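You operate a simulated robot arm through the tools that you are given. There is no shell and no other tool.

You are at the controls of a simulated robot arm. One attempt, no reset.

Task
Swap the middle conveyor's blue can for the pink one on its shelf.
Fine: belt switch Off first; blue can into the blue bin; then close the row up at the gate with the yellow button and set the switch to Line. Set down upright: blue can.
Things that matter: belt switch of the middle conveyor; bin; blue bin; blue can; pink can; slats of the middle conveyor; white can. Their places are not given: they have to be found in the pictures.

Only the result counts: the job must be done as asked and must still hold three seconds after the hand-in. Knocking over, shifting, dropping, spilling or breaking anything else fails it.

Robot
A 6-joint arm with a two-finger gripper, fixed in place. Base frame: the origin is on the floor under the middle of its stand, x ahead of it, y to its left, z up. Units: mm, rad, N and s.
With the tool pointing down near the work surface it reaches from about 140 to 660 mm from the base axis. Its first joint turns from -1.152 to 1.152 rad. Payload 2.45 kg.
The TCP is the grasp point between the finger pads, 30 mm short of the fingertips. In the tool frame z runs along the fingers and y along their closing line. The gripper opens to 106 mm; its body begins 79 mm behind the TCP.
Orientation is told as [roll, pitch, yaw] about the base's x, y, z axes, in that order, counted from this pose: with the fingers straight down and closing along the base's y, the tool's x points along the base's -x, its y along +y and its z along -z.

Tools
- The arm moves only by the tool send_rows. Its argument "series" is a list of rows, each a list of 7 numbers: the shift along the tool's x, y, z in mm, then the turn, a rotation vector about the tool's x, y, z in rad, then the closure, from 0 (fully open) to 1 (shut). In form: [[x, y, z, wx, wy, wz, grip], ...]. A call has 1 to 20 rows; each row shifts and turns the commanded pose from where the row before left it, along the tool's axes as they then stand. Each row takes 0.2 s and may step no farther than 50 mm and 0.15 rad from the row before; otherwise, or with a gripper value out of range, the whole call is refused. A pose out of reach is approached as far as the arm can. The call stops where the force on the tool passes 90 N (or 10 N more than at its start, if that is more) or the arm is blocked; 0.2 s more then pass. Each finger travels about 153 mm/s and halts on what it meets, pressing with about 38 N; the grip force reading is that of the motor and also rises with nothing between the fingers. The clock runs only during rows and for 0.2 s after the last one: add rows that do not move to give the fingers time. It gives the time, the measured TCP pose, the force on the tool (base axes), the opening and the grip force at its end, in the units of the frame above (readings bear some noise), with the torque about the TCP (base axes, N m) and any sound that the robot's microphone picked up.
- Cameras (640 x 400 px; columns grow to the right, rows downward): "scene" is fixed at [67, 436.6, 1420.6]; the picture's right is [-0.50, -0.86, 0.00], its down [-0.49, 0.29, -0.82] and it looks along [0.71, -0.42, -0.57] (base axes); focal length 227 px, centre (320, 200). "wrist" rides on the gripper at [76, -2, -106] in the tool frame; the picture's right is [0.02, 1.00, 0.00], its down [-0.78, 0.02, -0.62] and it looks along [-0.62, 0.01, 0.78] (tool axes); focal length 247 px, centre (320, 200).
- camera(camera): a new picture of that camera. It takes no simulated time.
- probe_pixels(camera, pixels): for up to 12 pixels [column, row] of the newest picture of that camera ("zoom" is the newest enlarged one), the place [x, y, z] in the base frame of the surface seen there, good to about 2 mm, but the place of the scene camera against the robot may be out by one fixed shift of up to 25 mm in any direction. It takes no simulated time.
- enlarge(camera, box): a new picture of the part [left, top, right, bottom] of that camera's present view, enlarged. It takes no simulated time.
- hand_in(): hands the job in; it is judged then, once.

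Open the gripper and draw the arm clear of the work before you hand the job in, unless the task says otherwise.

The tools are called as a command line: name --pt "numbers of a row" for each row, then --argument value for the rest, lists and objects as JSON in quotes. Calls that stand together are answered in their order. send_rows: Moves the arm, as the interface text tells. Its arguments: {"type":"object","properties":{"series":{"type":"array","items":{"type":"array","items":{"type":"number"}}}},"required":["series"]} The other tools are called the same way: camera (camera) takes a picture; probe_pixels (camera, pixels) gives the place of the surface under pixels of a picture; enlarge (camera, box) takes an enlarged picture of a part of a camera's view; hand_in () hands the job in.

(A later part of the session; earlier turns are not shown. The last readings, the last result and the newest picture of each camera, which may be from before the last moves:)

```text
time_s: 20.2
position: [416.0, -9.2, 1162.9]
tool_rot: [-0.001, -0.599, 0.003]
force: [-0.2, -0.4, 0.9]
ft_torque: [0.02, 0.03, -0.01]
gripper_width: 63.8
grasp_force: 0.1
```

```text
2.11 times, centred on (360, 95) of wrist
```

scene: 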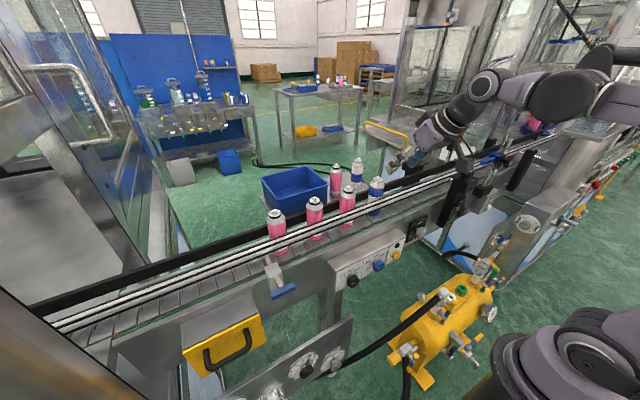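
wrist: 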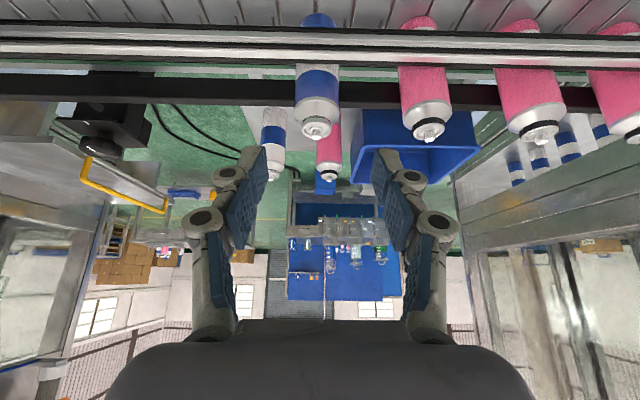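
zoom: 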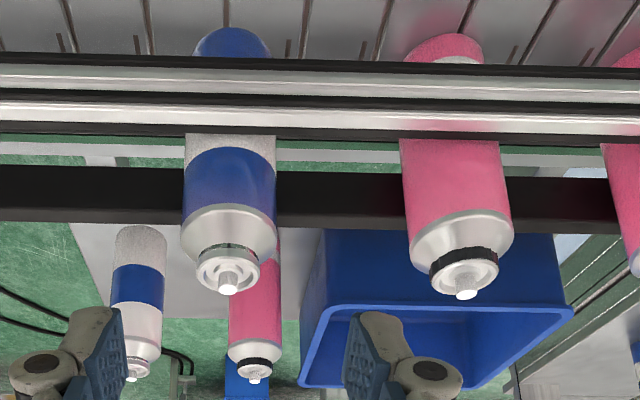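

probe_pixels --camera "zoom" --pixels '[[229, 290], [228, 208], [185, 170], [274, 170], [184, 195], [228, 150], [228, 40], [228, 90], [228, 120], [120, 195], [120, 100], [120, 70]]'

probe_pixels --camera "zoom" --pixels '[[255, 380], [255, 345], [232, 310], [278, 320], [132, 376], [138, 270], [330, 310], [565, 312], [310, 380], [470, 380], [430, 310], [320, 380]]'

probe_pixels --camera "zoom" --pixels '[[466, 294], [462, 215], [404, 180], [507, 180], [445, 45], [200, 60], [300, 40], [20, 20], [640, 260], [380, 240], [440, 350], [90, 240]]'

```text
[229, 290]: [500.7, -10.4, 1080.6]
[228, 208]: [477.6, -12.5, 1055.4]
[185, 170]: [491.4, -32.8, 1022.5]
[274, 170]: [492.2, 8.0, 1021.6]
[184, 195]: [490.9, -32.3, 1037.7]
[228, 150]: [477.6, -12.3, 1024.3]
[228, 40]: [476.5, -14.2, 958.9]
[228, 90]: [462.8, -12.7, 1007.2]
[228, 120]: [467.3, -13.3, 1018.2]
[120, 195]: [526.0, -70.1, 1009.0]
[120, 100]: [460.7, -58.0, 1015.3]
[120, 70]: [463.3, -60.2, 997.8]
```

```text
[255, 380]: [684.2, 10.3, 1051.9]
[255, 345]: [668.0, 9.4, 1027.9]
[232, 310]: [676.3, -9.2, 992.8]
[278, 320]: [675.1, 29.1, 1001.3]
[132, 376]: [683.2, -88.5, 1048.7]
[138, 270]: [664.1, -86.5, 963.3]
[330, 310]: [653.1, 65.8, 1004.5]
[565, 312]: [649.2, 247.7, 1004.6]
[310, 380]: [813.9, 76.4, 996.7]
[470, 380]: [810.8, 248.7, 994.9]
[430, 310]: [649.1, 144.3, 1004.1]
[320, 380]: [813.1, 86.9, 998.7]
```

```text
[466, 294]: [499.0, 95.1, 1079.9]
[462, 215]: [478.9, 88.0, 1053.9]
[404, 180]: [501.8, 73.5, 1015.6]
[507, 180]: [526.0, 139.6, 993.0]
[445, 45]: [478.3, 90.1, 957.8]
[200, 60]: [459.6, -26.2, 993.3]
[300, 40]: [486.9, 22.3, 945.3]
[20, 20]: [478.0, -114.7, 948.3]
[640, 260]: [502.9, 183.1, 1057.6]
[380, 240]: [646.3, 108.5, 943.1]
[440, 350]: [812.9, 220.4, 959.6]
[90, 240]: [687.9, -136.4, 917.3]
```

Blue can: centre ≈(500,−11.5), radius ≈22, body up to z≈1055; pink on shelf ≈(686,10); bin rim x 649–813, y 65–248, z 1004. I approach the blue can along the tool axis with the fingers 74 mm apart, stopping 30 mm short.

send_rows --pt "11.4 -2.5 27.3 0 0 0 0.3" --pt "0 0 30 0 0 0 0.3" --pt "0 0 30 0 0 0 0.3" --pt "0 0 30 0 0 0 0.3" --pt "0 0 0 0 0 0 0.3"

camera --camera "wrist"

camera --camera "scene"

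```text
time_s: 21.4
position: [472.8, -10.1, 1059.3]
tool_rot: [0.001, -0.6, 0.0]
force: [0.6, 0.7, -0.8]
ft_torque: [-0.03, -0.02, 0.01]
gripper_width: 73.8
grasp_force: 0.2
```

```text
taken
```

wrist: 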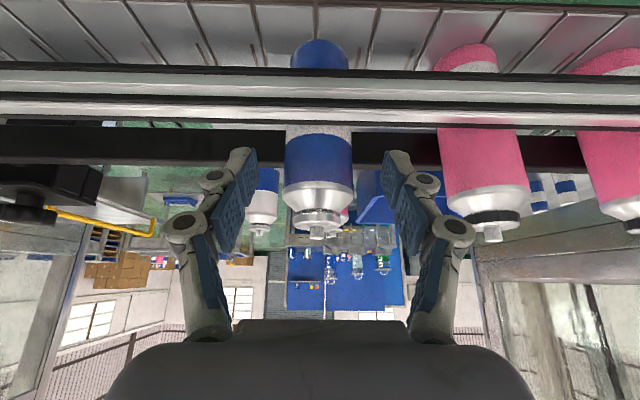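

```text
taken
```

scene: 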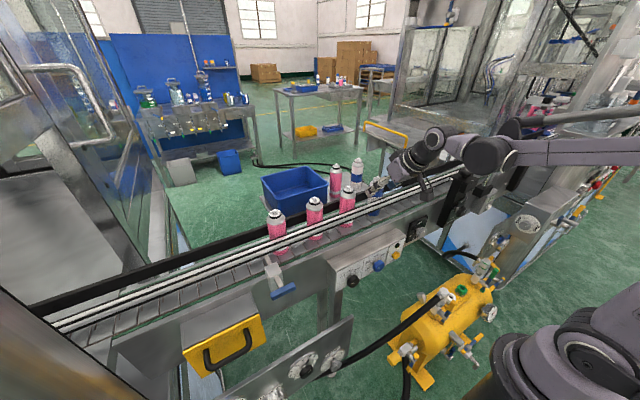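

The can is centred between the fingers (tips at columns 248 and 392, can at 318). I advance the last 28 mm.

send_rows --pt "0 -0.5 14 0 0 0 0.3" --pt "0 0 14 0 0 0 0.3" --pt "0 0 0 0 0 0 0.3"

camera --camera "wrist"

```text
time_s: 22.2
position: [489.1, -10.8, 1035.1]
tool_rot: [0.001, -0.601, 0.0]
force: [-0.9, -0.2, -0.8]
ft_torque: [0.0, 0.01, 0.03]
gripper_width: 74.4
grasp_force: 0.0
```

```text
taken
```

wrist: 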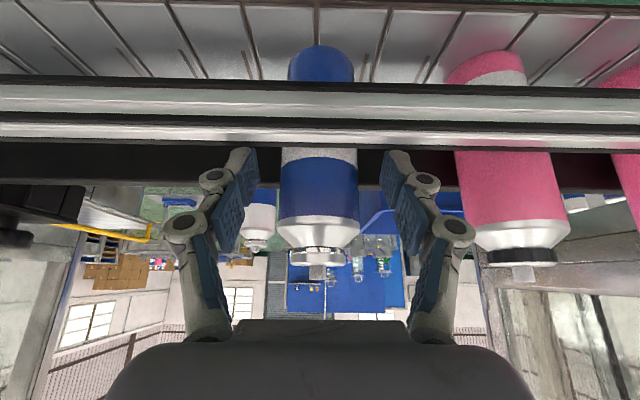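

The can stands between the pads, tips clear of both rails. I close gently on it.

send_rows --pt "0 0 0 0 0 0 0.45" --pt "0 0 0 0 0 0 0.55" --pt "0 0 0 0 0 0 0.62" --pt "0 0 0 0 0 0 0.65"

camera --camera "wrist"

```text
time_s: 23.2
position: [490.6, -12.1, 1036.8]
tool_rot: [0.0, -0.601, 0.0]
force: [-0.6, 0.1, 1.8]
ft_torque: [0.05, 0.04, 0.04]
gripper_width: 42.9
grasp_force: 37.5
```

```text
taken
```

wrist: 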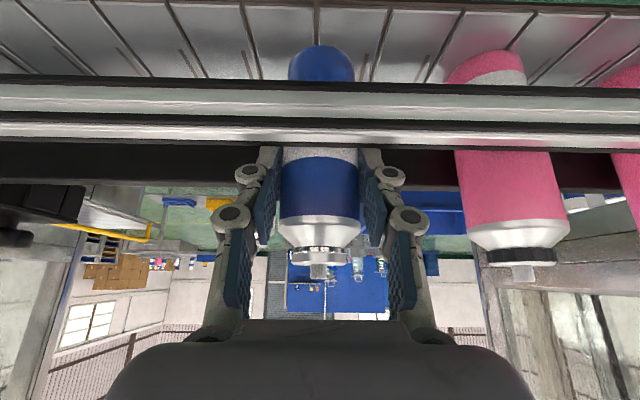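

The can is held (42.9 mm, 37.5 N). I lift it straight up, first slowly, to 120 mm.

send_rows --pt "-5.65 0 -8.25 0 0 0 0.65" --pt "-11.3 0 -16.5 0 0 0 0.65" --pt "-16.95 0 -24.75 0 0 0 0.65" --pt "-16.95 0 -24.75 0 0 0 0.65" --pt "-16.95 0 -24.75 0 0 0 0.65" --pt "0 0 0 0 0 0 0.65"

camera --camera "wrist"

camera --camera "scene"

```text
time_s: 24.6
position: [489.6, -11.8, 1156.0]
tool_rot: [0.001, -0.601, 0.0]
force: [0.3, 0.7, -1.0]
ft_torque: [-0.01, 0.01, -0.02]
gripper_width: 43.6
grasp_force: 37.3
```

```text
taken
```

wrist: 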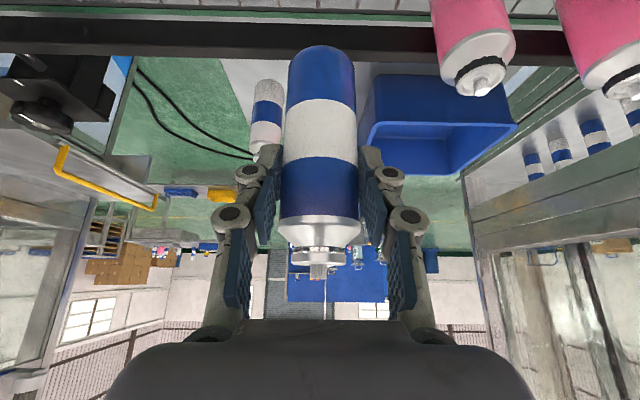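

```text
taken
```

scene: 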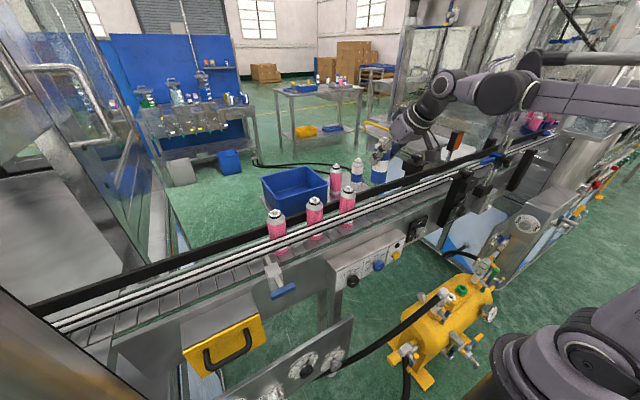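

The can hangs upright, its bottom at z≈1068. I go forward to x≈590, then sideways to y≈150 behind the belt row, above the bin's height.

send_rows --pt "-20.6 0 14.1 0 0 0 0.65" --pt "-27.5 0 18.8 0 0 0 0.65" --pt "-27.5 0 18.8 0 0 0 0.65" --pt "-6.9 0 4.7 0 0 0 0.65" --pt "0 30 0 0 0 0 0.65" --pt "0 40 0 0 0 0 0.65" --pt "0 40 0 0 0 0 0.65" --pt "0 40 0 0 0 0 0.65" --pt "0 12 0 0 0 0 0.65" --pt "0 0 0 0 0 0 0.65"

camera --camera "wrist"

camera --camera "scene"

```text
time_s: 26.8
position: [588.9, 150.4, 1156.8]
tool_rot: [-0.001, -0.6, 0.001]
force: [-0.3, 1.0, 0.4]
ft_torque: [0.0, 0.02, -0.03]
gripper_width: 43.2
grasp_force: 37.8
```

```text
taken
```

wrist: 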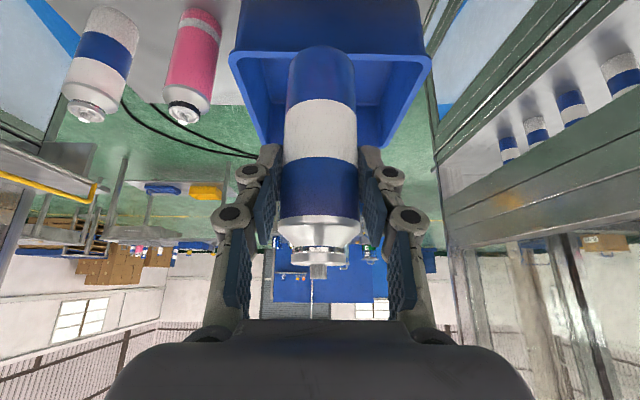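

```text
taken
```

scene: 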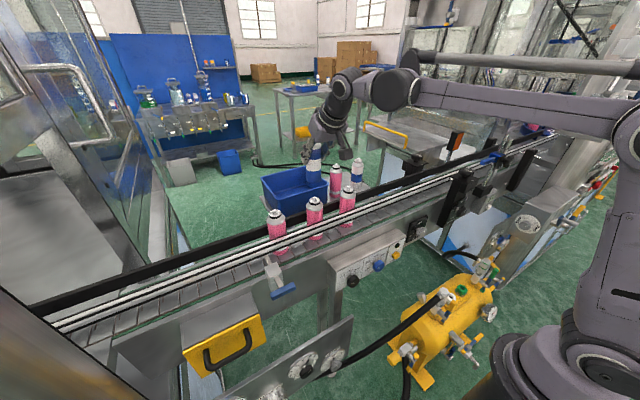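

All rows reached. I move forward 111 mm so that the can hangs over the bin at x≈709.

send_rows --pt "-30.5 0 20.9 0 0 0 0.65" --pt "-30.5 0 20.9 0 0 0 0.65" --pt "-30.5 0 20.9 0 0 0 0.65" --pt "0 0 0 0 0 0 0.65"

camera --camera "wrist"

enlarge --camera "scene" --box '[240, 110, 400, 220]'

```text
time_s: 27.8
position: [699.7, 150.0, 1155.5]
tool_rot: [0.0, -0.602, 0.001]
force: [-0.4, 0.0, -1.3]
ft_torque: [-0.02, -0.01, -0.01]
gripper_width: 43.3
grasp_force: 38.3
```

```text
taken
```

wrist: 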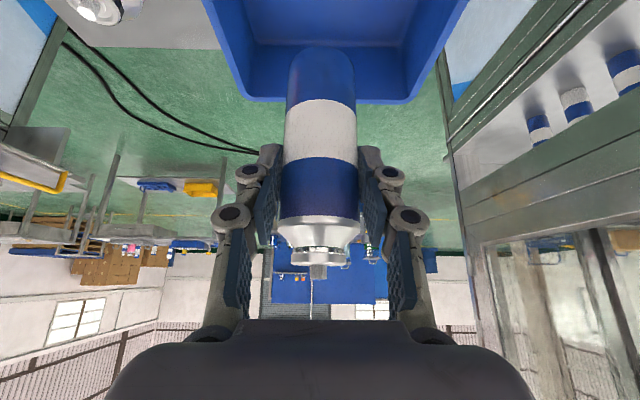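

```text
3.64 times, centred on (320, 165) of scene
```

zoom: 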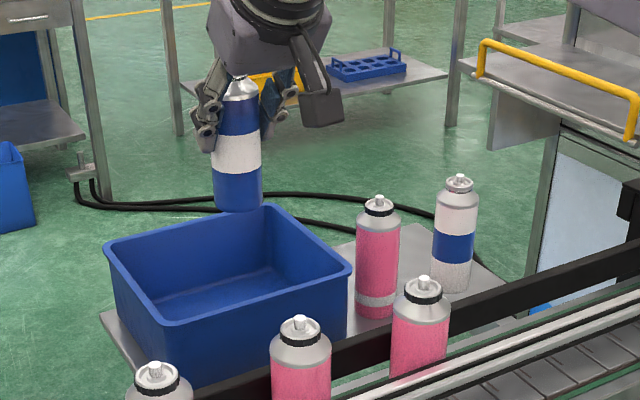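

The can hangs over the open bin with its bottom at z≈1067. I lower it 120 mm into the bin, clear of the walls.

send_rows --pt "11.3 0 16.5 0 0 0 0.65" --pt "16.95 0 24.75 0 0 0 0.65" --pt "16.95 0 24.75 0 0 0 0.65" --pt "16.95 0 24.75 0 0 0 0.65" --pt "5.65 0 8.25 0 0 0 0.65" --pt "0 0 0 0 0 0 0.65"

enlarge --camera "scene" --box '[240, 130, 400, 240]'

camera --camera "wrist"

```text
time_s: 29.2
position: [699.9, 149.7, 1035.7]
tool_rot: [0.001, -0.602, 0.001]
force: [-1.1, 0.2, -1.3]
ft_torque: [0.0, 0.01, -0.04]
gripper_width: 43.0
grasp_force: 37.9
```

```text
3.64 times, centred on (320, 185) of scene
```

zoom: 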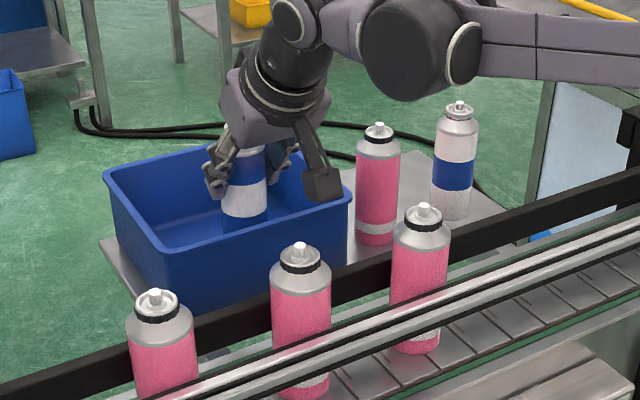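

```text
taken
```

wrist: 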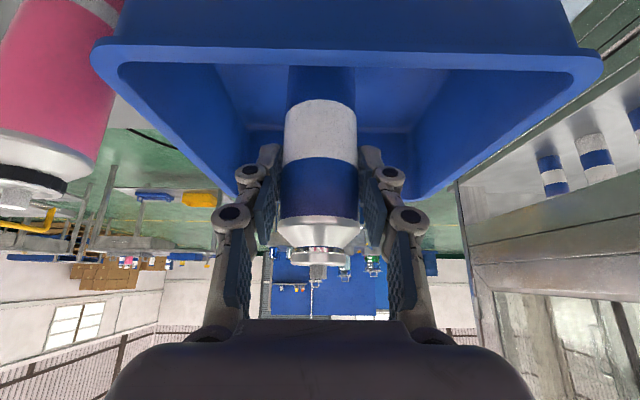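

The can is inside the bin with about 23 mm to go. I lower 18 mm, then creep and watch the force.

send_rows --pt "3.4 0 4.95 0 0 0 0.65" --pt "3.4 0 4.95 0 0 0 0.65" --pt "3.4 0 4.95 0 0 0 0.65" --pt "0 0 0 0 0 0 0.65"

```text
time_s: 30.2
position: [699.2, 149.5, 1016.6]
tool_rot: [0.0, -0.603, 0.001]
force: [0.4, -0.2, -0.1]
ft_torque: [0.02, -0.03, 0.0]
gripper_width: 43.0
grasp_force: 37.7
```

enlarge --camera "scene" --box '[270, 150, 350, 210]'

send_rows --pt "1.13 0 1.65 0 0 0 0.65" --pt "0 0 0 0 0 0 0.65"

```text
6.67 times, centred on (310, 180) of scene
```

zoom: 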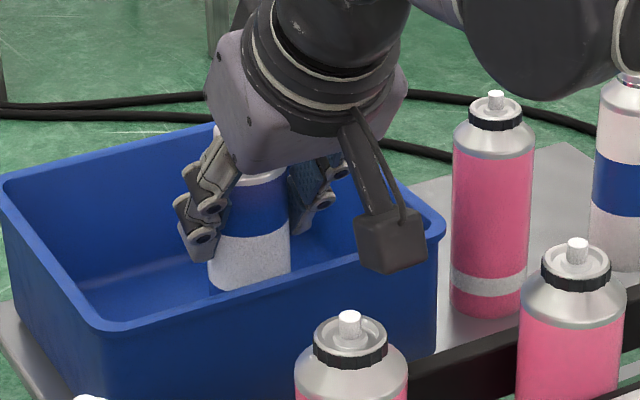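

```text
time_s: 30.8
position: [699.7, 150.1, 1015.3]
tool_rot: [-0.001, -0.599, 0.0]
force: [0.2, -0.1, -1.0]
ft_torque: [0.01, -0.02, 0.0]
gripper_width: 43.4
grasp_force: 37.7
```

No contact yet at z≈1015 (force ≈0). I creep down 2 mm more.

send_rows --pt "0.85 0 1.24 0 0 0 0.65" --pt "0 0 0 0 0 0 0.65"

```text
time_s: 31.4
position: [699.7, 150.6, 1014.6]
tool_rot: [-0.002, -0.602, -0.001]
force: [-0.3, 0.5, -1.2]
ft_torque: [-0.01, 0.03, -0.01]
gripper_width: 43.6
grasp_force: 37.6
```

Still no contact force (−1.2 N, within noise). I creep another 1.5 mm.

send_rows --pt "0.85 0 1.24 0 0 0 0.65" --pt "0 0 0 0 0 0 0.65"

```text
time_s: 32.0
position: [699.9, 150.3, 1011.2]
tool_rot: [0.0, -0.601, 0.0]
force: [0.6, -0.4, -0.9]
ft_torque: [0.03, -0.01, 0.0]
gripper_width: 43.4
grasp_force: 38.0
```

The force still reads about zero; commanded height ≈1012. I continue creeping.

send_rows --pt "0.85 0 1.24 0 0 0 0.65" --pt "0 0 0 0 0 0 0.65"

```text
time_s: 32.6
position: [700.0, 150.4, 1010.9]
tool_rot: [0.0, -0.602, 0.001]
force: [0.8, -0.1, -0.5]
ft_torque: [-0.01, 0.0, 0.01]
gripper_width: 43.2
grasp_force: 38.4
```

send_rows --pt "0.85 0 1.24 0 0 0 0.65" --pt "0 0 0 0 0 0 0.65"

```text
time_s: 33.2
position: [699.6, 149.9, 1009.6]
tool_rot: [0.001, -0.6, -0.001]
force: [-0.5, -0.3, 3.1]
ft_torque: [-0.08, 0.01, 0.01]
gripper_width: 43.3
grasp_force: 38.3
```

The vertical force rose to 3.1 N: the can's bottom seems to be touching. I go 1 mm further to confirm.

send_rows --pt "0.57 0 0.83 0 0 0 0.65" --pt "0 0 0 0 0 0 0.65"

```text
time_s: 33.8
position: [699.7, 149.5, 1010.2]
tool_rot: [-0.001, -0.603, 0.002]
force: [-0.7, 0.3, 13.9]
ft_torque: [-0.14, -0.08, -0.01]
gripper_width: 43.1
grasp_force: 38.3
```

Contact is confirmed (14 N). I ease up half a millimetre, open the fingers gently and check the can stands.

send_rows --pt "-0.4 0 -0.5 0 0 0 0.65" --pt "0 0 0 0 0 0 0.57" --pt "0 0 0 0 0 0 0.5" --pt "0 0 0 0 0 0 0.42" --pt "0 0 0 0 0 0 0.35" --pt "0 0 0 0 0 0 0.35"

camera --camera "wrist"

enlarge --camera "scene" --box '[250, 130, 370, 220]'

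```text
time_s: 35.2
position: [699.3, 150.4, 1009.5]
tool_rot: [0.0, -0.601, 0.001]
force: [0.2, -0.3, 0.6]
ft_torque: [-0.03, 0.0, -0.02]
gripper_width: 68.9
grasp_force: 0.0
```

```text
taken
```

wrist: 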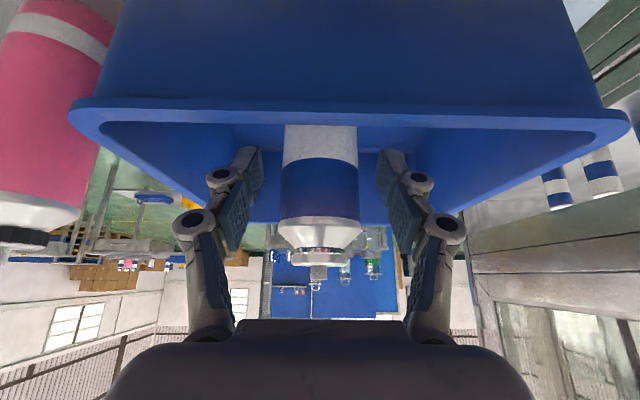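

```text
4.44 times, centred on (310, 175) of scene
```

zoom: 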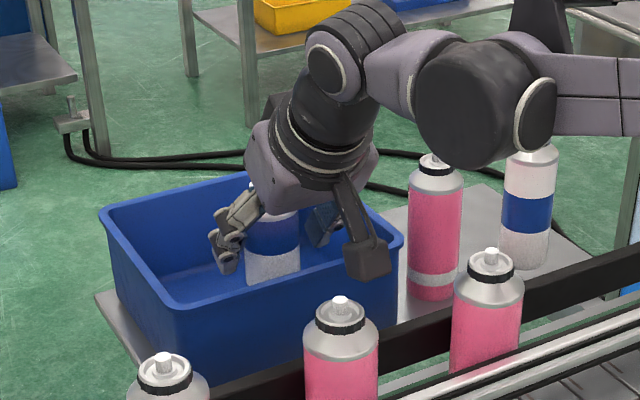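

The blue can stands upright in the bin (wrist 318,180), free of the fingers. I retreat along the tool axis.

send_rows --pt "0 0 -15 0 0 0 0.35" --pt "0 0 -30 0 0 0 0.35" --pt "0 0 -40 0 0 0 0.35" --pt "0 0 -40 0 0 0 0.35" --pt "0 0 0 0 0 0 0.35"

camera --camera "wrist"

enlarge --camera "scene" --box '[250, 130, 370, 220]'

```text
time_s: 36.4
position: [628.0, 150.8, 1112.2]
tool_rot: [0.001, -0.6, 0.001]
force: [0.8, 0.1, 0.0]
ft_torque: [0.02, 0.02, 0.01]
gripper_width: 69.0
grasp_force: 0.0
```

```text
taken
```

wrist: 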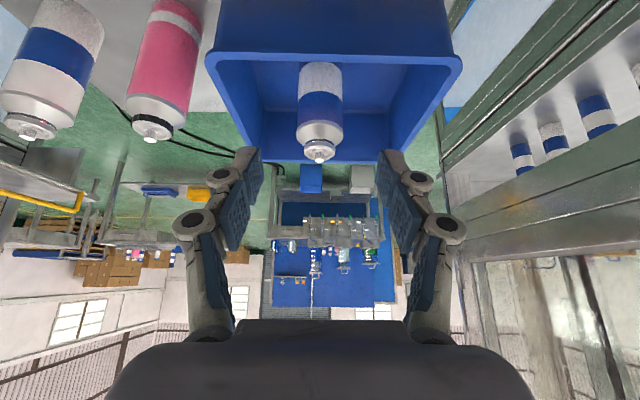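

```text
4.44 times, centred on (310, 175) of scene
```

zoom: 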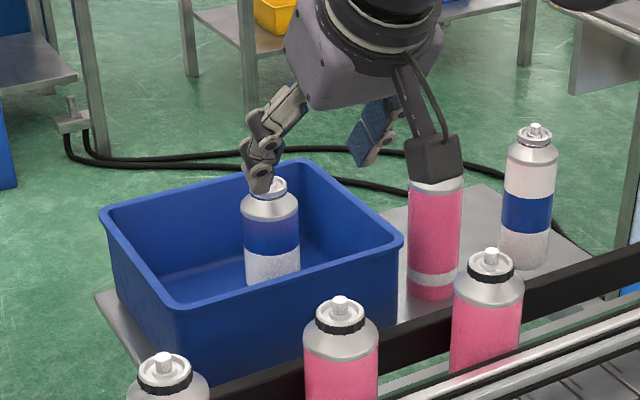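

The blue can stands upright in the bin (scene zoom 270,240). I move sideways to a stand-off in front of the shelf's pink can at about (615,10,1105).

send_rows --pt "0 -35 -10 0 0 0 0.4" --pt "5 -35 0 0 0 0 0.4" --pt "5 -35 0 0 0 0 0.45" --pt "0 -35 0 0 0 0 0.45" --pt "0 0 0 0 0 0 0.45"

camera --camera "wrist"

enlarge --camera "wrist" --box '[200, 0, 440, 170]'

```text
time_s: 37.6
position: [615.4, 9.8, 1115.1]
tool_rot: [-0.002, -0.601, 0.0]
force: [-0.7, 0.4, -0.1]
ft_torque: [0.0, -0.03, -0.03]
gripper_width: 58.5
grasp_force: 0.1
```

```text
taken
```

wrist: 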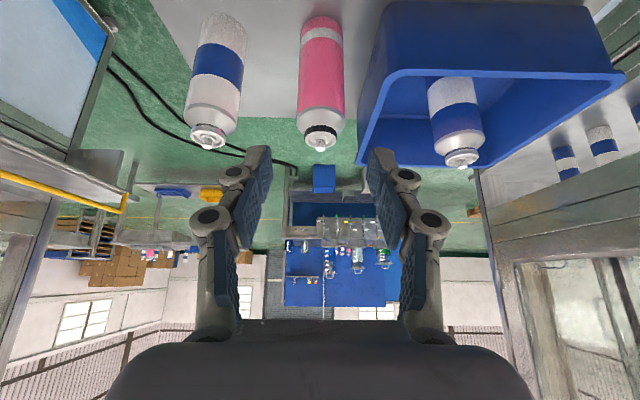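

```text
2.35 times, centred on (320, 85) of wrist
```

zoom: 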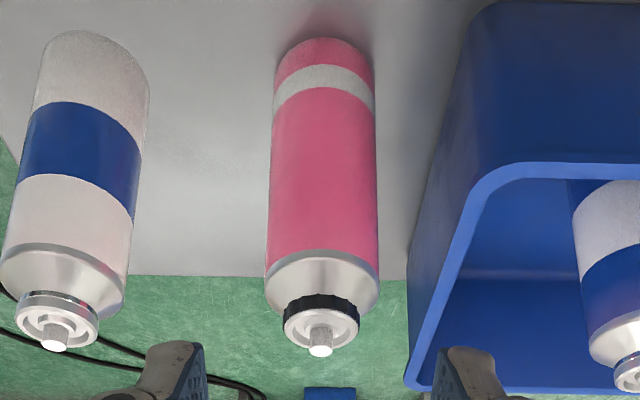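

I probe the pink can's edges, shoulder, nozzle and foot, the bin's near edge and the standing blue can.

probe_pixels --camera "zoom" --pixels '[[320, 350], [322, 252], [322, 180], [270, 200], [375, 200], [322, 45], [322, 25], [271, 150], [374, 150], [415, 350], [470, 200], [630, 375]]'

probe_pixels --camera "wrist" --pixels '[[462, 160], [455, 120], [320, 144], [207, 138], [300, 20], [250, 40], [360, 150], [390, 80]]'

```text
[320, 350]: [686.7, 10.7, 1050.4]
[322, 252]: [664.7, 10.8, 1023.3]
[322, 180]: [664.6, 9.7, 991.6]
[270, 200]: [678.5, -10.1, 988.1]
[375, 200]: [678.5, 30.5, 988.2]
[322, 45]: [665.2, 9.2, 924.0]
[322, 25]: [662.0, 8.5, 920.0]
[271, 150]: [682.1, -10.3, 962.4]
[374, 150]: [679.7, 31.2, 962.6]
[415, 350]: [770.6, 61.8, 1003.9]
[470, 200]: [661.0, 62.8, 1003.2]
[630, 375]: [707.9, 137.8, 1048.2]
```

```text
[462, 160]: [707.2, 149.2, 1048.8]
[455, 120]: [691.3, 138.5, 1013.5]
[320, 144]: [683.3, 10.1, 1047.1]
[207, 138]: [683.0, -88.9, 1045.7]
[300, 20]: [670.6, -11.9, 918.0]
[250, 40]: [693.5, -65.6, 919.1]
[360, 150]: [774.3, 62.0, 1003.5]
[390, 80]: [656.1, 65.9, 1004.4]
```

Pink can: centre ≈(686.5,10.3), bottom ≈920, bin's rim edge at y≈62. I probe the outer knuckle edges to know the room needed next to the bin.

probe_pixels --camera "wrist" --pixels '[[416, 175], [420, 180], [445, 218], [425, 240], [222, 180], [195, 222], [394, 152], [385, 150], [372, 155], [246, 152], [270, 160], [405, 177]]'

```text
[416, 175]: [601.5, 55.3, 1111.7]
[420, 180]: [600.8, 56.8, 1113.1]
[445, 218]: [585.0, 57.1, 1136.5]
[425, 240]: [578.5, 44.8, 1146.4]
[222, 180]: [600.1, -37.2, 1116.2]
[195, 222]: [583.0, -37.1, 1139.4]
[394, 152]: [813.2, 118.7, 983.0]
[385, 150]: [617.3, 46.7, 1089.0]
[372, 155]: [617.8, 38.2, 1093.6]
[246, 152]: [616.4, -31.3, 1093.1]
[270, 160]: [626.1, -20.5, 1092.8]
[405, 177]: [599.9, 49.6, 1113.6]
```

With a 55 mm opening the knuckles stay about 6 mm off the bin and 5 mm off the can. I approach the pink can along the tool axis, stopping 33 mm short.

send_rows --pt "8.7 0.4 0 0 0 0 0.48" --pt "0 0 30 0 0 0 0.48" --pt "0 0 30 0 0 0 0.48" --pt "0 0 30 0 0 0 0.48" --pt "0 0 0 0 0 0 0.48"

camera --camera "wrist"

enlarge --camera "scene" --box '[280, 130, 400, 220]'

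```text
time_s: 38.8
position: [658.8, 9.1, 1035.9]
tool_rot: [0.0, -0.6, 0.0]
force: [0.1, -0.2, -0.3]
ft_torque: [0.03, 0.0, 0.0]
gripper_width: 55.1
grasp_force: 0.1
```

```text
taken
```

wrist: 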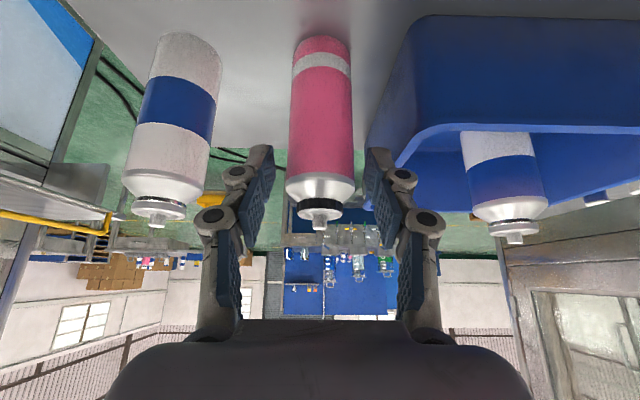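

```text
4.44 times, centred on (340, 175) of scene
```

zoom: 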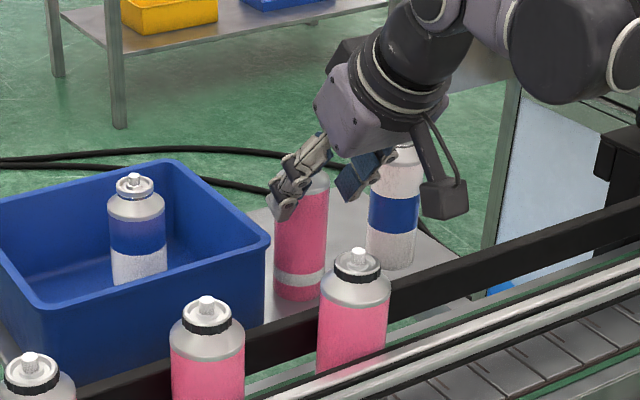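

The can (320,185) is centred between the tips (272 and 367). I go the last 32 mm.

send_rows --pt "0 0 16 0 0 0 0.48" --pt "0 0 16 0 0 0 0.48" --pt "0 0 0 0 0 0 0.48"

camera --camera "wrist"

```text
time_s: 39.6
position: [677.1, 10.3, 1008.9]
tool_rot: [0.001, -0.602, 0.001]
force: [1.0, 0.4, -0.2]
ft_torque: [-0.01, 0.01, -0.02]
gripper_width: 55.0
grasp_force: 0.2
```

```text
taken
```

wrist: 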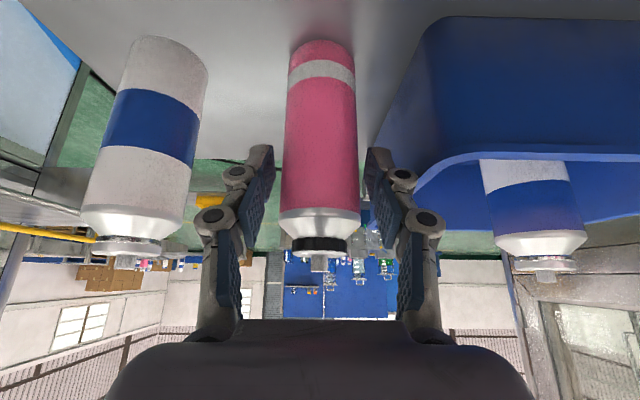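

At (677,10,1009) with the pink can between the pads, I close and then lift slowly.

send_rows --pt "0 0 0 0 0 0 0.55" --pt "0 0 0 0 0 0 0.6" --pt "0 0 0 0 0 0 0.65" --pt "0 0 0 0 0 0 0.65"

```text
time_s: 40.6
position: [677.0, 9.7, 1009.6]
tool_rot: [0.001, -0.601, 0.001]
force: [0.4, -0.6, 0.9]
ft_torque: [0.02, -0.02, 0.02]
gripper_width: 43.7
grasp_force: 38.3
```

The pink can is held (43.7 mm, 38 N). I lift it 130 mm straight up.

send_rows --pt "-5.65 0 -8.25 0 0 0 0.65" --pt "-11.3 0 -16.5 0 0 0 0.65" --pt "-16.95 0 -24.75 0 0 0 0.65" --pt "-16.95 0 -24.75 0 0 0 0.65" --pt "-16.95 0 -24.75 0 0 0 0.65" --pt "-5.65 0 -8.25 0 0 0 0.65" --pt "0 0 0 0 0 0 0.65"

camera --camera "wrist"

camera --camera "scene"

```text
time_s: 42.2
position: [676.0, 12.6, 1140.3]
tool_rot: [-0.001, -0.601, 0.001]
force: [-0.4, -1.0, -0.4]
ft_torque: [0.02, 0.0, 0.02]
gripper_width: 43.5
grasp_force: 37.4
```

```text
taken
```

wrist: 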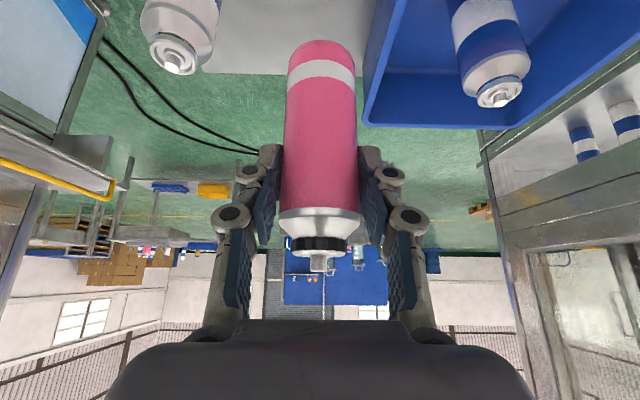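

```text
taken
```

scene: 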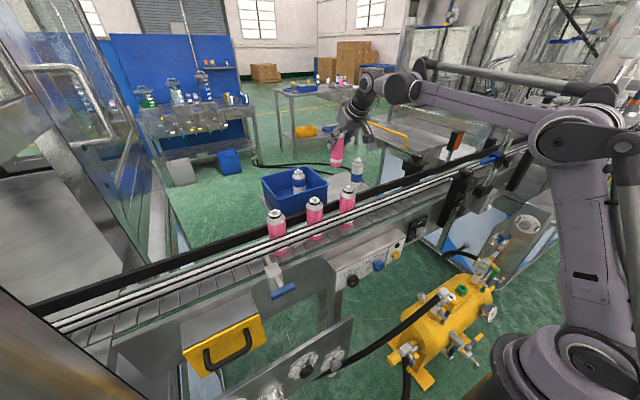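

The pink can's bottom is now at z≈1050. I carry it back over the far rail to above the free spot on the belt at (500,−11.5).

send_rows --pt "20.6 -4 -14.1 0 0 0 0.65" --pt "30.8 -4.4 -21.1 0 0 0 0.65" --pt "30.8 -4.4 -21.1 0 0 0 0.65" --pt "30.8 -4.4 -21.1 0 0 0 0.65" --pt "30.8 -4.4 -21.1 0 0 0 0.65" --pt "10.2 0 -7 0 0 0 0.65" --pt "0 0 0 0 0 0 0.65"

camera --camera "wrist"

camera --camera "scene"

```text
time_s: 43.8
position: [490.4, -11.5, 1142.0]
tool_rot: [-0.001, -0.6, -0.001]
force: [-0.2, 0.7, -0.7]
ft_torque: [-0.02, 0.03, -0.01]
gripper_width: 43.4
grasp_force: 37.9
```

```text
taken
```

wrist: 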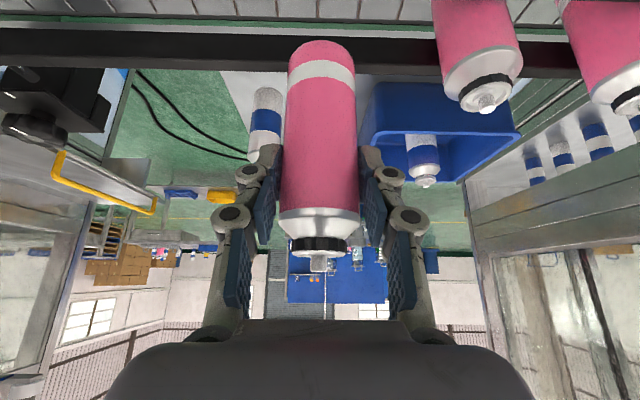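

```text
taken
```

scene: 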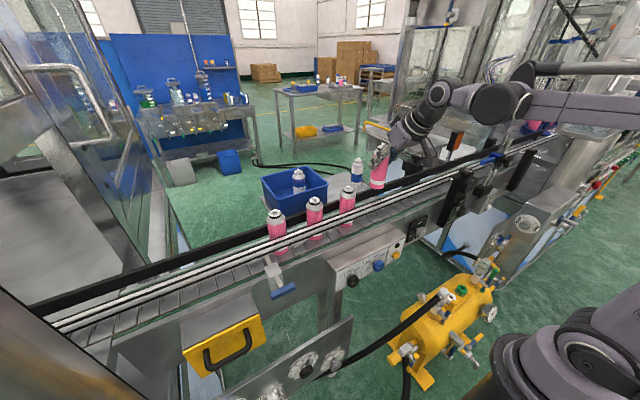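

The can hangs at x≈500, y≈−11.5 above the channel, bottom at z≈1052. I lower it 93 mm between the rails.

send_rows --pt "11.3 0 16.5 0 0 0 0.65" --pt "14.1 0 20.6 0 0 0 0.65" --pt "14.1 0 20.6 0 0 0 0.65" --pt "8.5 0 12.4 0 0 0 0.65" --pt "4.5 0 6.6 0 0 0 0.65" --pt "0 0 0 0 0 0 0.65"

camera --camera "wrist"

enlarge --camera "scene" --box '[310, 140, 430, 230]'

```text
time_s: 45.2
position: [490.3, -12.3, 1046.1]
tool_rot: [-0.001, -0.601, 0.0]
force: [1.1, -0.3, -0.2]
ft_torque: [0.02, -0.01, 0.0]
gripper_width: 43.4
grasp_force: 38.1
```

```text
taken
```

wrist: 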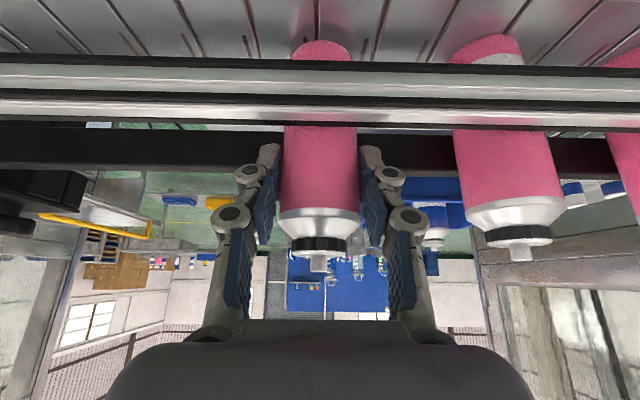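

```text
4.44 times, centred on (370, 185) of scene
```

zoom: 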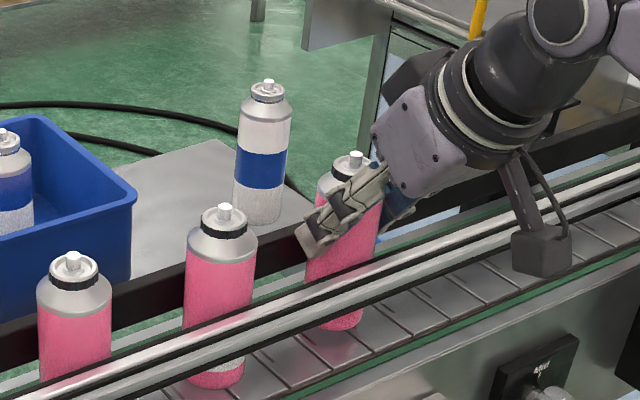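

The can is inside the channel, free of both rails; about 8–9 mm remain. I creep down 6 mm first.

send_rows --pt "1.7 0 2.5 0 0 0 0.65" --pt "1.7 0 2.5 0 0 0 0.65" --pt "0 0 0 0 0 0 0.65"

```text
time_s: 46.0
position: [490.0, -10.9, 1041.2]
tool_rot: [-0.001, -0.601, 0.0]
force: [-0.1, 0.3, -0.2]
ft_torque: [0.0, -0.01, 0.02]
gripper_width: 43.3
grasp_force: 38.4
```

No contact yet. I creep in 1.5 mm steps.

send_rows --pt "0.85 0 1.24 0 0 0 0.65" --pt "0 0 0 0 0 0 0.65"

```text
time_s: 46.6
position: [491.2, -12.2, 1040.4]
tool_rot: [-0.001, -0.6, -0.001]
force: [-1.7, -0.3, 3.3]
ft_torque: [0.03, 0.07, -0.03]
gripper_width: 43.5
grasp_force: 37.8
```

A first 3.3 N of contact shows at z≈1040. I go 1 mm more to confirm.

send_rows --pt "0.57 0 0.83 0 0 0 0.65" --pt "0 0 0 0 0 0 0.65"

```text
time_s: 47.2
position: [491.4, -10.6, 1039.0]
tool_rot: [0.001, -0.602, 0.0]
force: [-5.1, -0.1, 22.6]
ft_torque: [-0.02, 0.24, -0.01]
gripper_width: 43.4
grasp_force: 37.8
```

Contact is firm (22 N). I ease up 0.8 mm and open the fingers gently.

send_rows --pt "-0.45 0 -0.66 0 0 0 0.65" --pt "0 0 0 0 0 0 0.57" --pt "0 0 0 0 0 0 0.5" --pt "0 0 0 0 0 0 0.42" --pt "0 0 0 0 0 0 0.35" --pt "0 0 0 0 0 0 0.35"

camera --camera "wrist"

enlarge --camera "scene" --box '[310, 140, 430, 230]'

```text
time_s: 48.6
position: [491.3, -12.1, 1039.6]
tool_rot: [-0.001, -0.6, 0.0]
force: [-0.1, -1.1, -0.4]
ft_torque: [0.02, 0.02, 0.02]
gripper_width: 68.9
grasp_force: 0.1
```

```text
taken
```

wrist: 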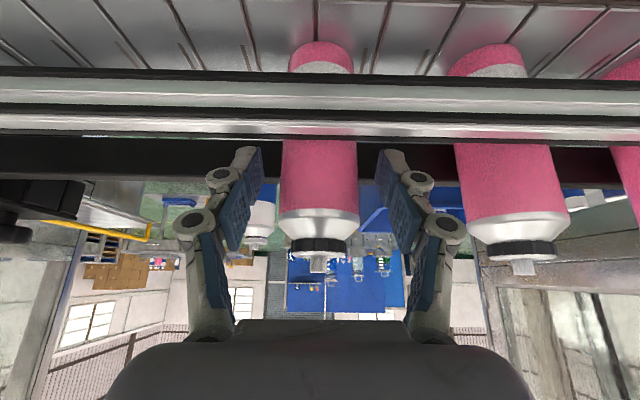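

```text
4.44 times, centred on (370, 185) of scene
```

zoom: 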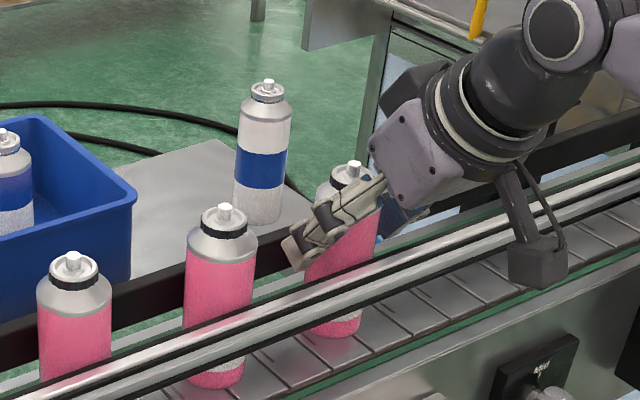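

The pink can stands upright on the belt, free of the fingers. I retreat along the tool axis.

send_rows --pt "0 0 -15 0 0 0 0.35" --pt "0 0 -30 0 0 0 0.35" --pt "0 0 -40 0 0 0 0.35" --pt "0 0 -40 0 0 0 0.35" --pt "0 0 0 0 0 0 0.35"

camera --camera "wrist"

camera --camera "scene"

```text
time_s: 49.8
position: [420.3, -11.2, 1142.4]
tool_rot: [-0.001, -0.6, -0.001]
force: [-0.6, -0.4, -0.6]
ft_torque: [0.01, 0.0, 0.01]
gripper_width: 68.9
grasp_force: 0.0
```

```text
taken
```

wrist: 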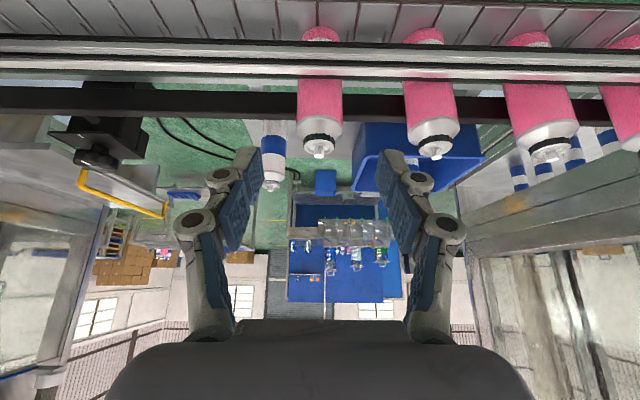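

```text
taken
```

scene: 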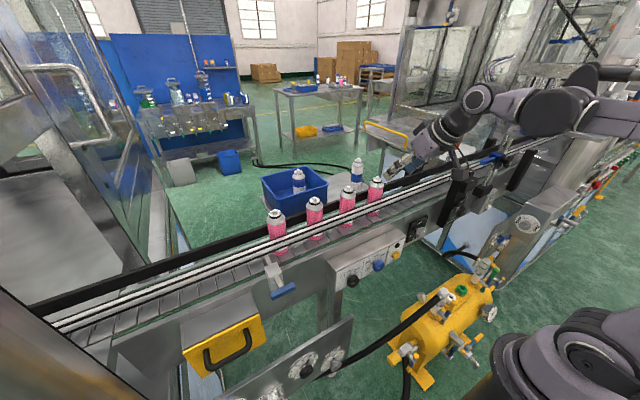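

All four belt cans stand. I look closely at the gate and the first can to see how much the row must advance.

enlarge --camera "scene" --box '[245, 200, 325, 260]'

enlarge --camera "scene" --box '[240, 245, 310, 300]'

```text
6.67 times, centred on (285, 230) of scene
```

zoom: 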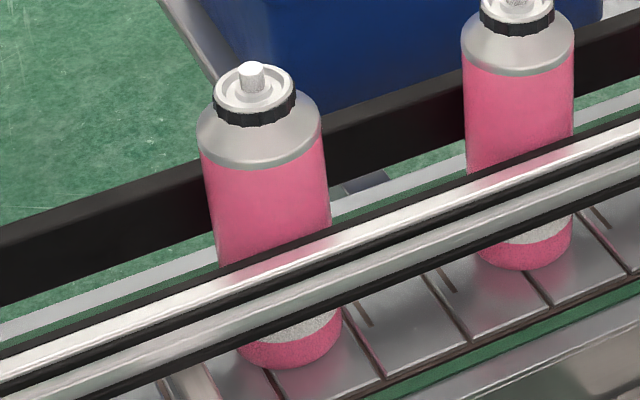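

```text
7.27 times, centred on (275, 272) of scene
```

zoom: 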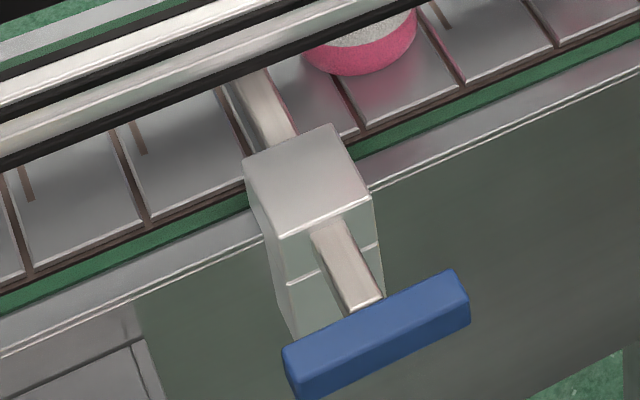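

The gate's bar crosses the belt at zoom (265,110). I probe it and the foot of the first can.

probe_pixels --camera "zoom" --pixels '[[262, 105], [285, 120], [240, 90], [268, 82], [360, 65], [320, 160], [345, 260], [375, 330], [190, 150], [330, 120]]'

probe_pixels --camera "scene" --pixels '[[276, 212], [315, 200], [349, 189], [377, 180], [377, 183], [349, 193], [315, 205], [276, 217]]'

```text
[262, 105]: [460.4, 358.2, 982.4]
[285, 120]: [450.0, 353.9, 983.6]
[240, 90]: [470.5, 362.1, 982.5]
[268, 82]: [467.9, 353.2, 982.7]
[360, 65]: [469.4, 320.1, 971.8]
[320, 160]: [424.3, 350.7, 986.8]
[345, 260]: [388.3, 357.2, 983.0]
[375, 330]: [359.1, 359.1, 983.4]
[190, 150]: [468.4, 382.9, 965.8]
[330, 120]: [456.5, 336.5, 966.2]
```

```text
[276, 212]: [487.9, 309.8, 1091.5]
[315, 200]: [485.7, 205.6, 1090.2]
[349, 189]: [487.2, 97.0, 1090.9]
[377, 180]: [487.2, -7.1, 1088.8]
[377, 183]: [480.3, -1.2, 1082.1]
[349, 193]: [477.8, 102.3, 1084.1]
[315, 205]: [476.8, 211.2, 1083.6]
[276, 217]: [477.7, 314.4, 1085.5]
```

The gate bar stands at y≈348–357 (corrected), about 19 mm past the first can. I draw back from the belt, lessen the tilt to 0.4 rad and go down in front of the panel, with the fingers shut, to measure the yellow button.

send_rows --pt "24.75 -3 -16.95 0 0 0 0.5" --pt "24.75 -3 -16.95 0 0 0 0.8" --pt "24.75 -3 -16.95 0 0 0 1" --pt "0 0 0 0 0.1 0 1" --pt "0 0 0 0 0.1 0 1" --pt "15.6 0 36.8 0 0 0 1" --pt "15.6 0 36.8 0 0 0 1" --pt "15.6 0 36.8 0 0 0 1" --pt "15.6 0 36.8 0 0 0 1" --pt "0 0 0 0 0 0 1"

camera --camera "wrist"

camera --camera "scene"

```text
time_s: 52.0
position: [328.2, -19.5, 981.8]
tool_rot: [0.0, -0.399, -0.002]
force: [0.2, -0.5, -0.5]
ft_torque: [0.0, 0.04, 0.02]
gripper_width: 0.0
grasp_force: 28.5
```

```text
taken
```

wrist: 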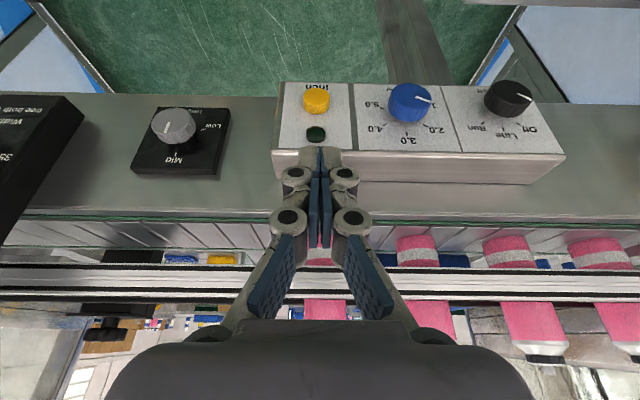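

```text
taken
```

scene: 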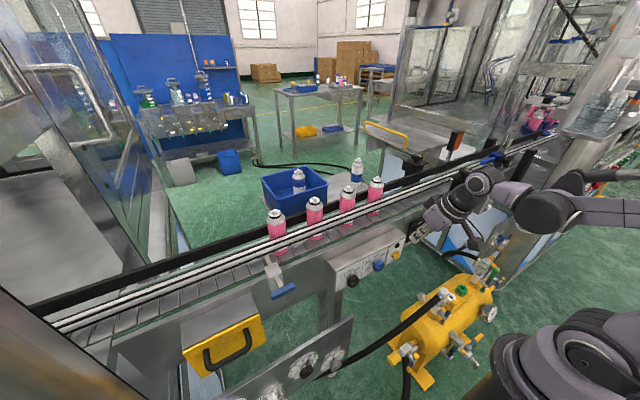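

The yellow button is at wrist (316,100), above the closed fingertips at (318,150); the dark lamp is at (316,133). I enlarge and probe it.

enlarge --camera "wrist" --box '[270, 70, 370, 160]'

```text
4.44 times, centred on (320, 115) of wrist
```

zoom: 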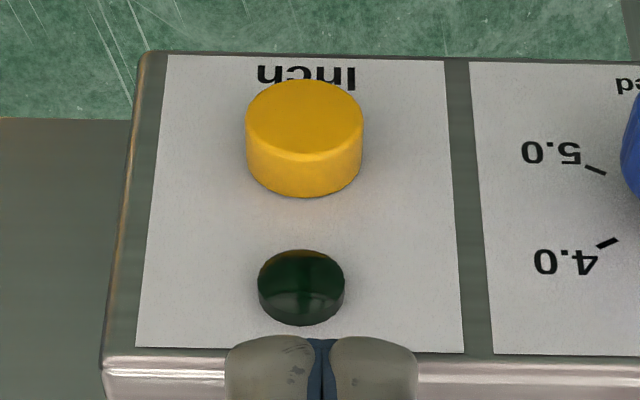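

probe_pixels --camera "zoom" --pixels '[[305, 115], [250, 115], [360, 115], [305, 83], [305, 150], [305, 190], [305, 260], [305, 290], [270, 360], [380, 360], [400, 200], [320, 345]]'

```text
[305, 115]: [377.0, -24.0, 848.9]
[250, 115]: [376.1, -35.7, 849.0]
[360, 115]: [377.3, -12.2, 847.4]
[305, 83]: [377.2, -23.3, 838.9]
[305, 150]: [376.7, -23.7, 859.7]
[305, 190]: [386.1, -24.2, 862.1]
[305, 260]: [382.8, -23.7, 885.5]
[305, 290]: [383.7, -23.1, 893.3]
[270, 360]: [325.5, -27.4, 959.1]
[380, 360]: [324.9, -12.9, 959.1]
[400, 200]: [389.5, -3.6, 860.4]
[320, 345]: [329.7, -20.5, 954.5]
```

Button: face x≈377, centre (y −24, z 849.5), diameter 24. I go to a stand-off so that the closed fingertips' front corner is 13 mm short of it.

send_rows --pt "10.4 -1.5 35 0 0 0 1" --pt "10.4 -1.5 35 0 0 0 1" --pt "10.4 -1.2 35 0 0 0 1" --pt "0 0 0 0 0 0 1"

camera --camera "wrist"

enlarge --camera "wrist" --box '[250, 90, 390, 200]'

```text
time_s: 53.0
position: [341.5, -26.0, 873.9]
tool_rot: [0.001, -0.399, 0.0]
force: [0.5, 0.1, -1.3]
ft_torque: [-0.03, 0.04, 0.01]
gripper_width: 0.0
grasp_force: 28.9
```

```text
taken
```

wrist: 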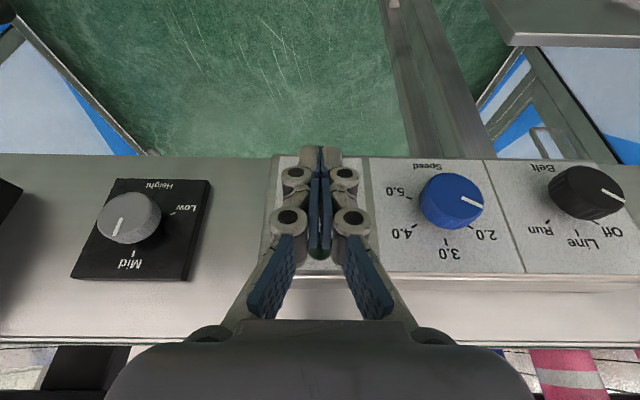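

```text
3.64 times, centred on (320, 145) of wrist
```

zoom: 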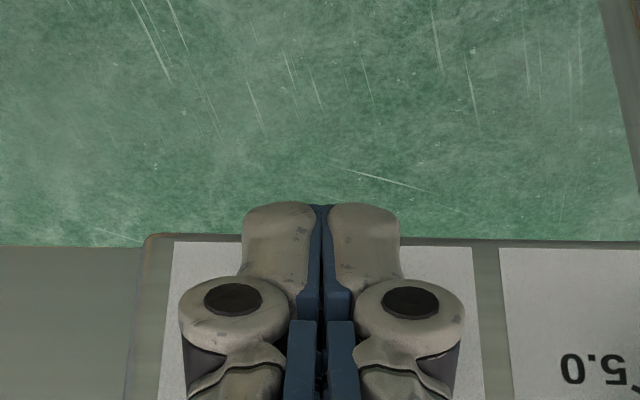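

The closed tips cover the button at the same y. I approach 10 mm along +x, then press in small steps while watching force and sound.

send_rows --pt "-4.6 1 1.95 0 0 0 1" --pt "-4.6 0.5 1.95 0 0 0 1" --pt "0 0 0 0 0 0 1"

```text
time_s: 53.8
position: [352.6, -22.9, 873.7]
tool_rot: [0.0, -0.4, -0.001]
force: [0.6, -0.4, 0.2]
ft_torque: [0.01, -0.02, -0.01]
gripper_width: 0.1
grasp_force: 28.3
```

No contact yet at x≈352. I press on 3 mm.

send_rows --pt "-1.38 0 0.58 0 0 0 1" --pt "-1.38 0 0.58 0 0 0 1"

```text
time_s: 54.4
position: [354.7, -22.1, 874.3]
tool_rot: [-0.001, -0.401, -0.001]
force: [-0.1, 0.0, 0.0]
ft_torque: [-0.03, -0.02, 0.02]
gripper_width: 0.2
grasp_force: 28.5
```

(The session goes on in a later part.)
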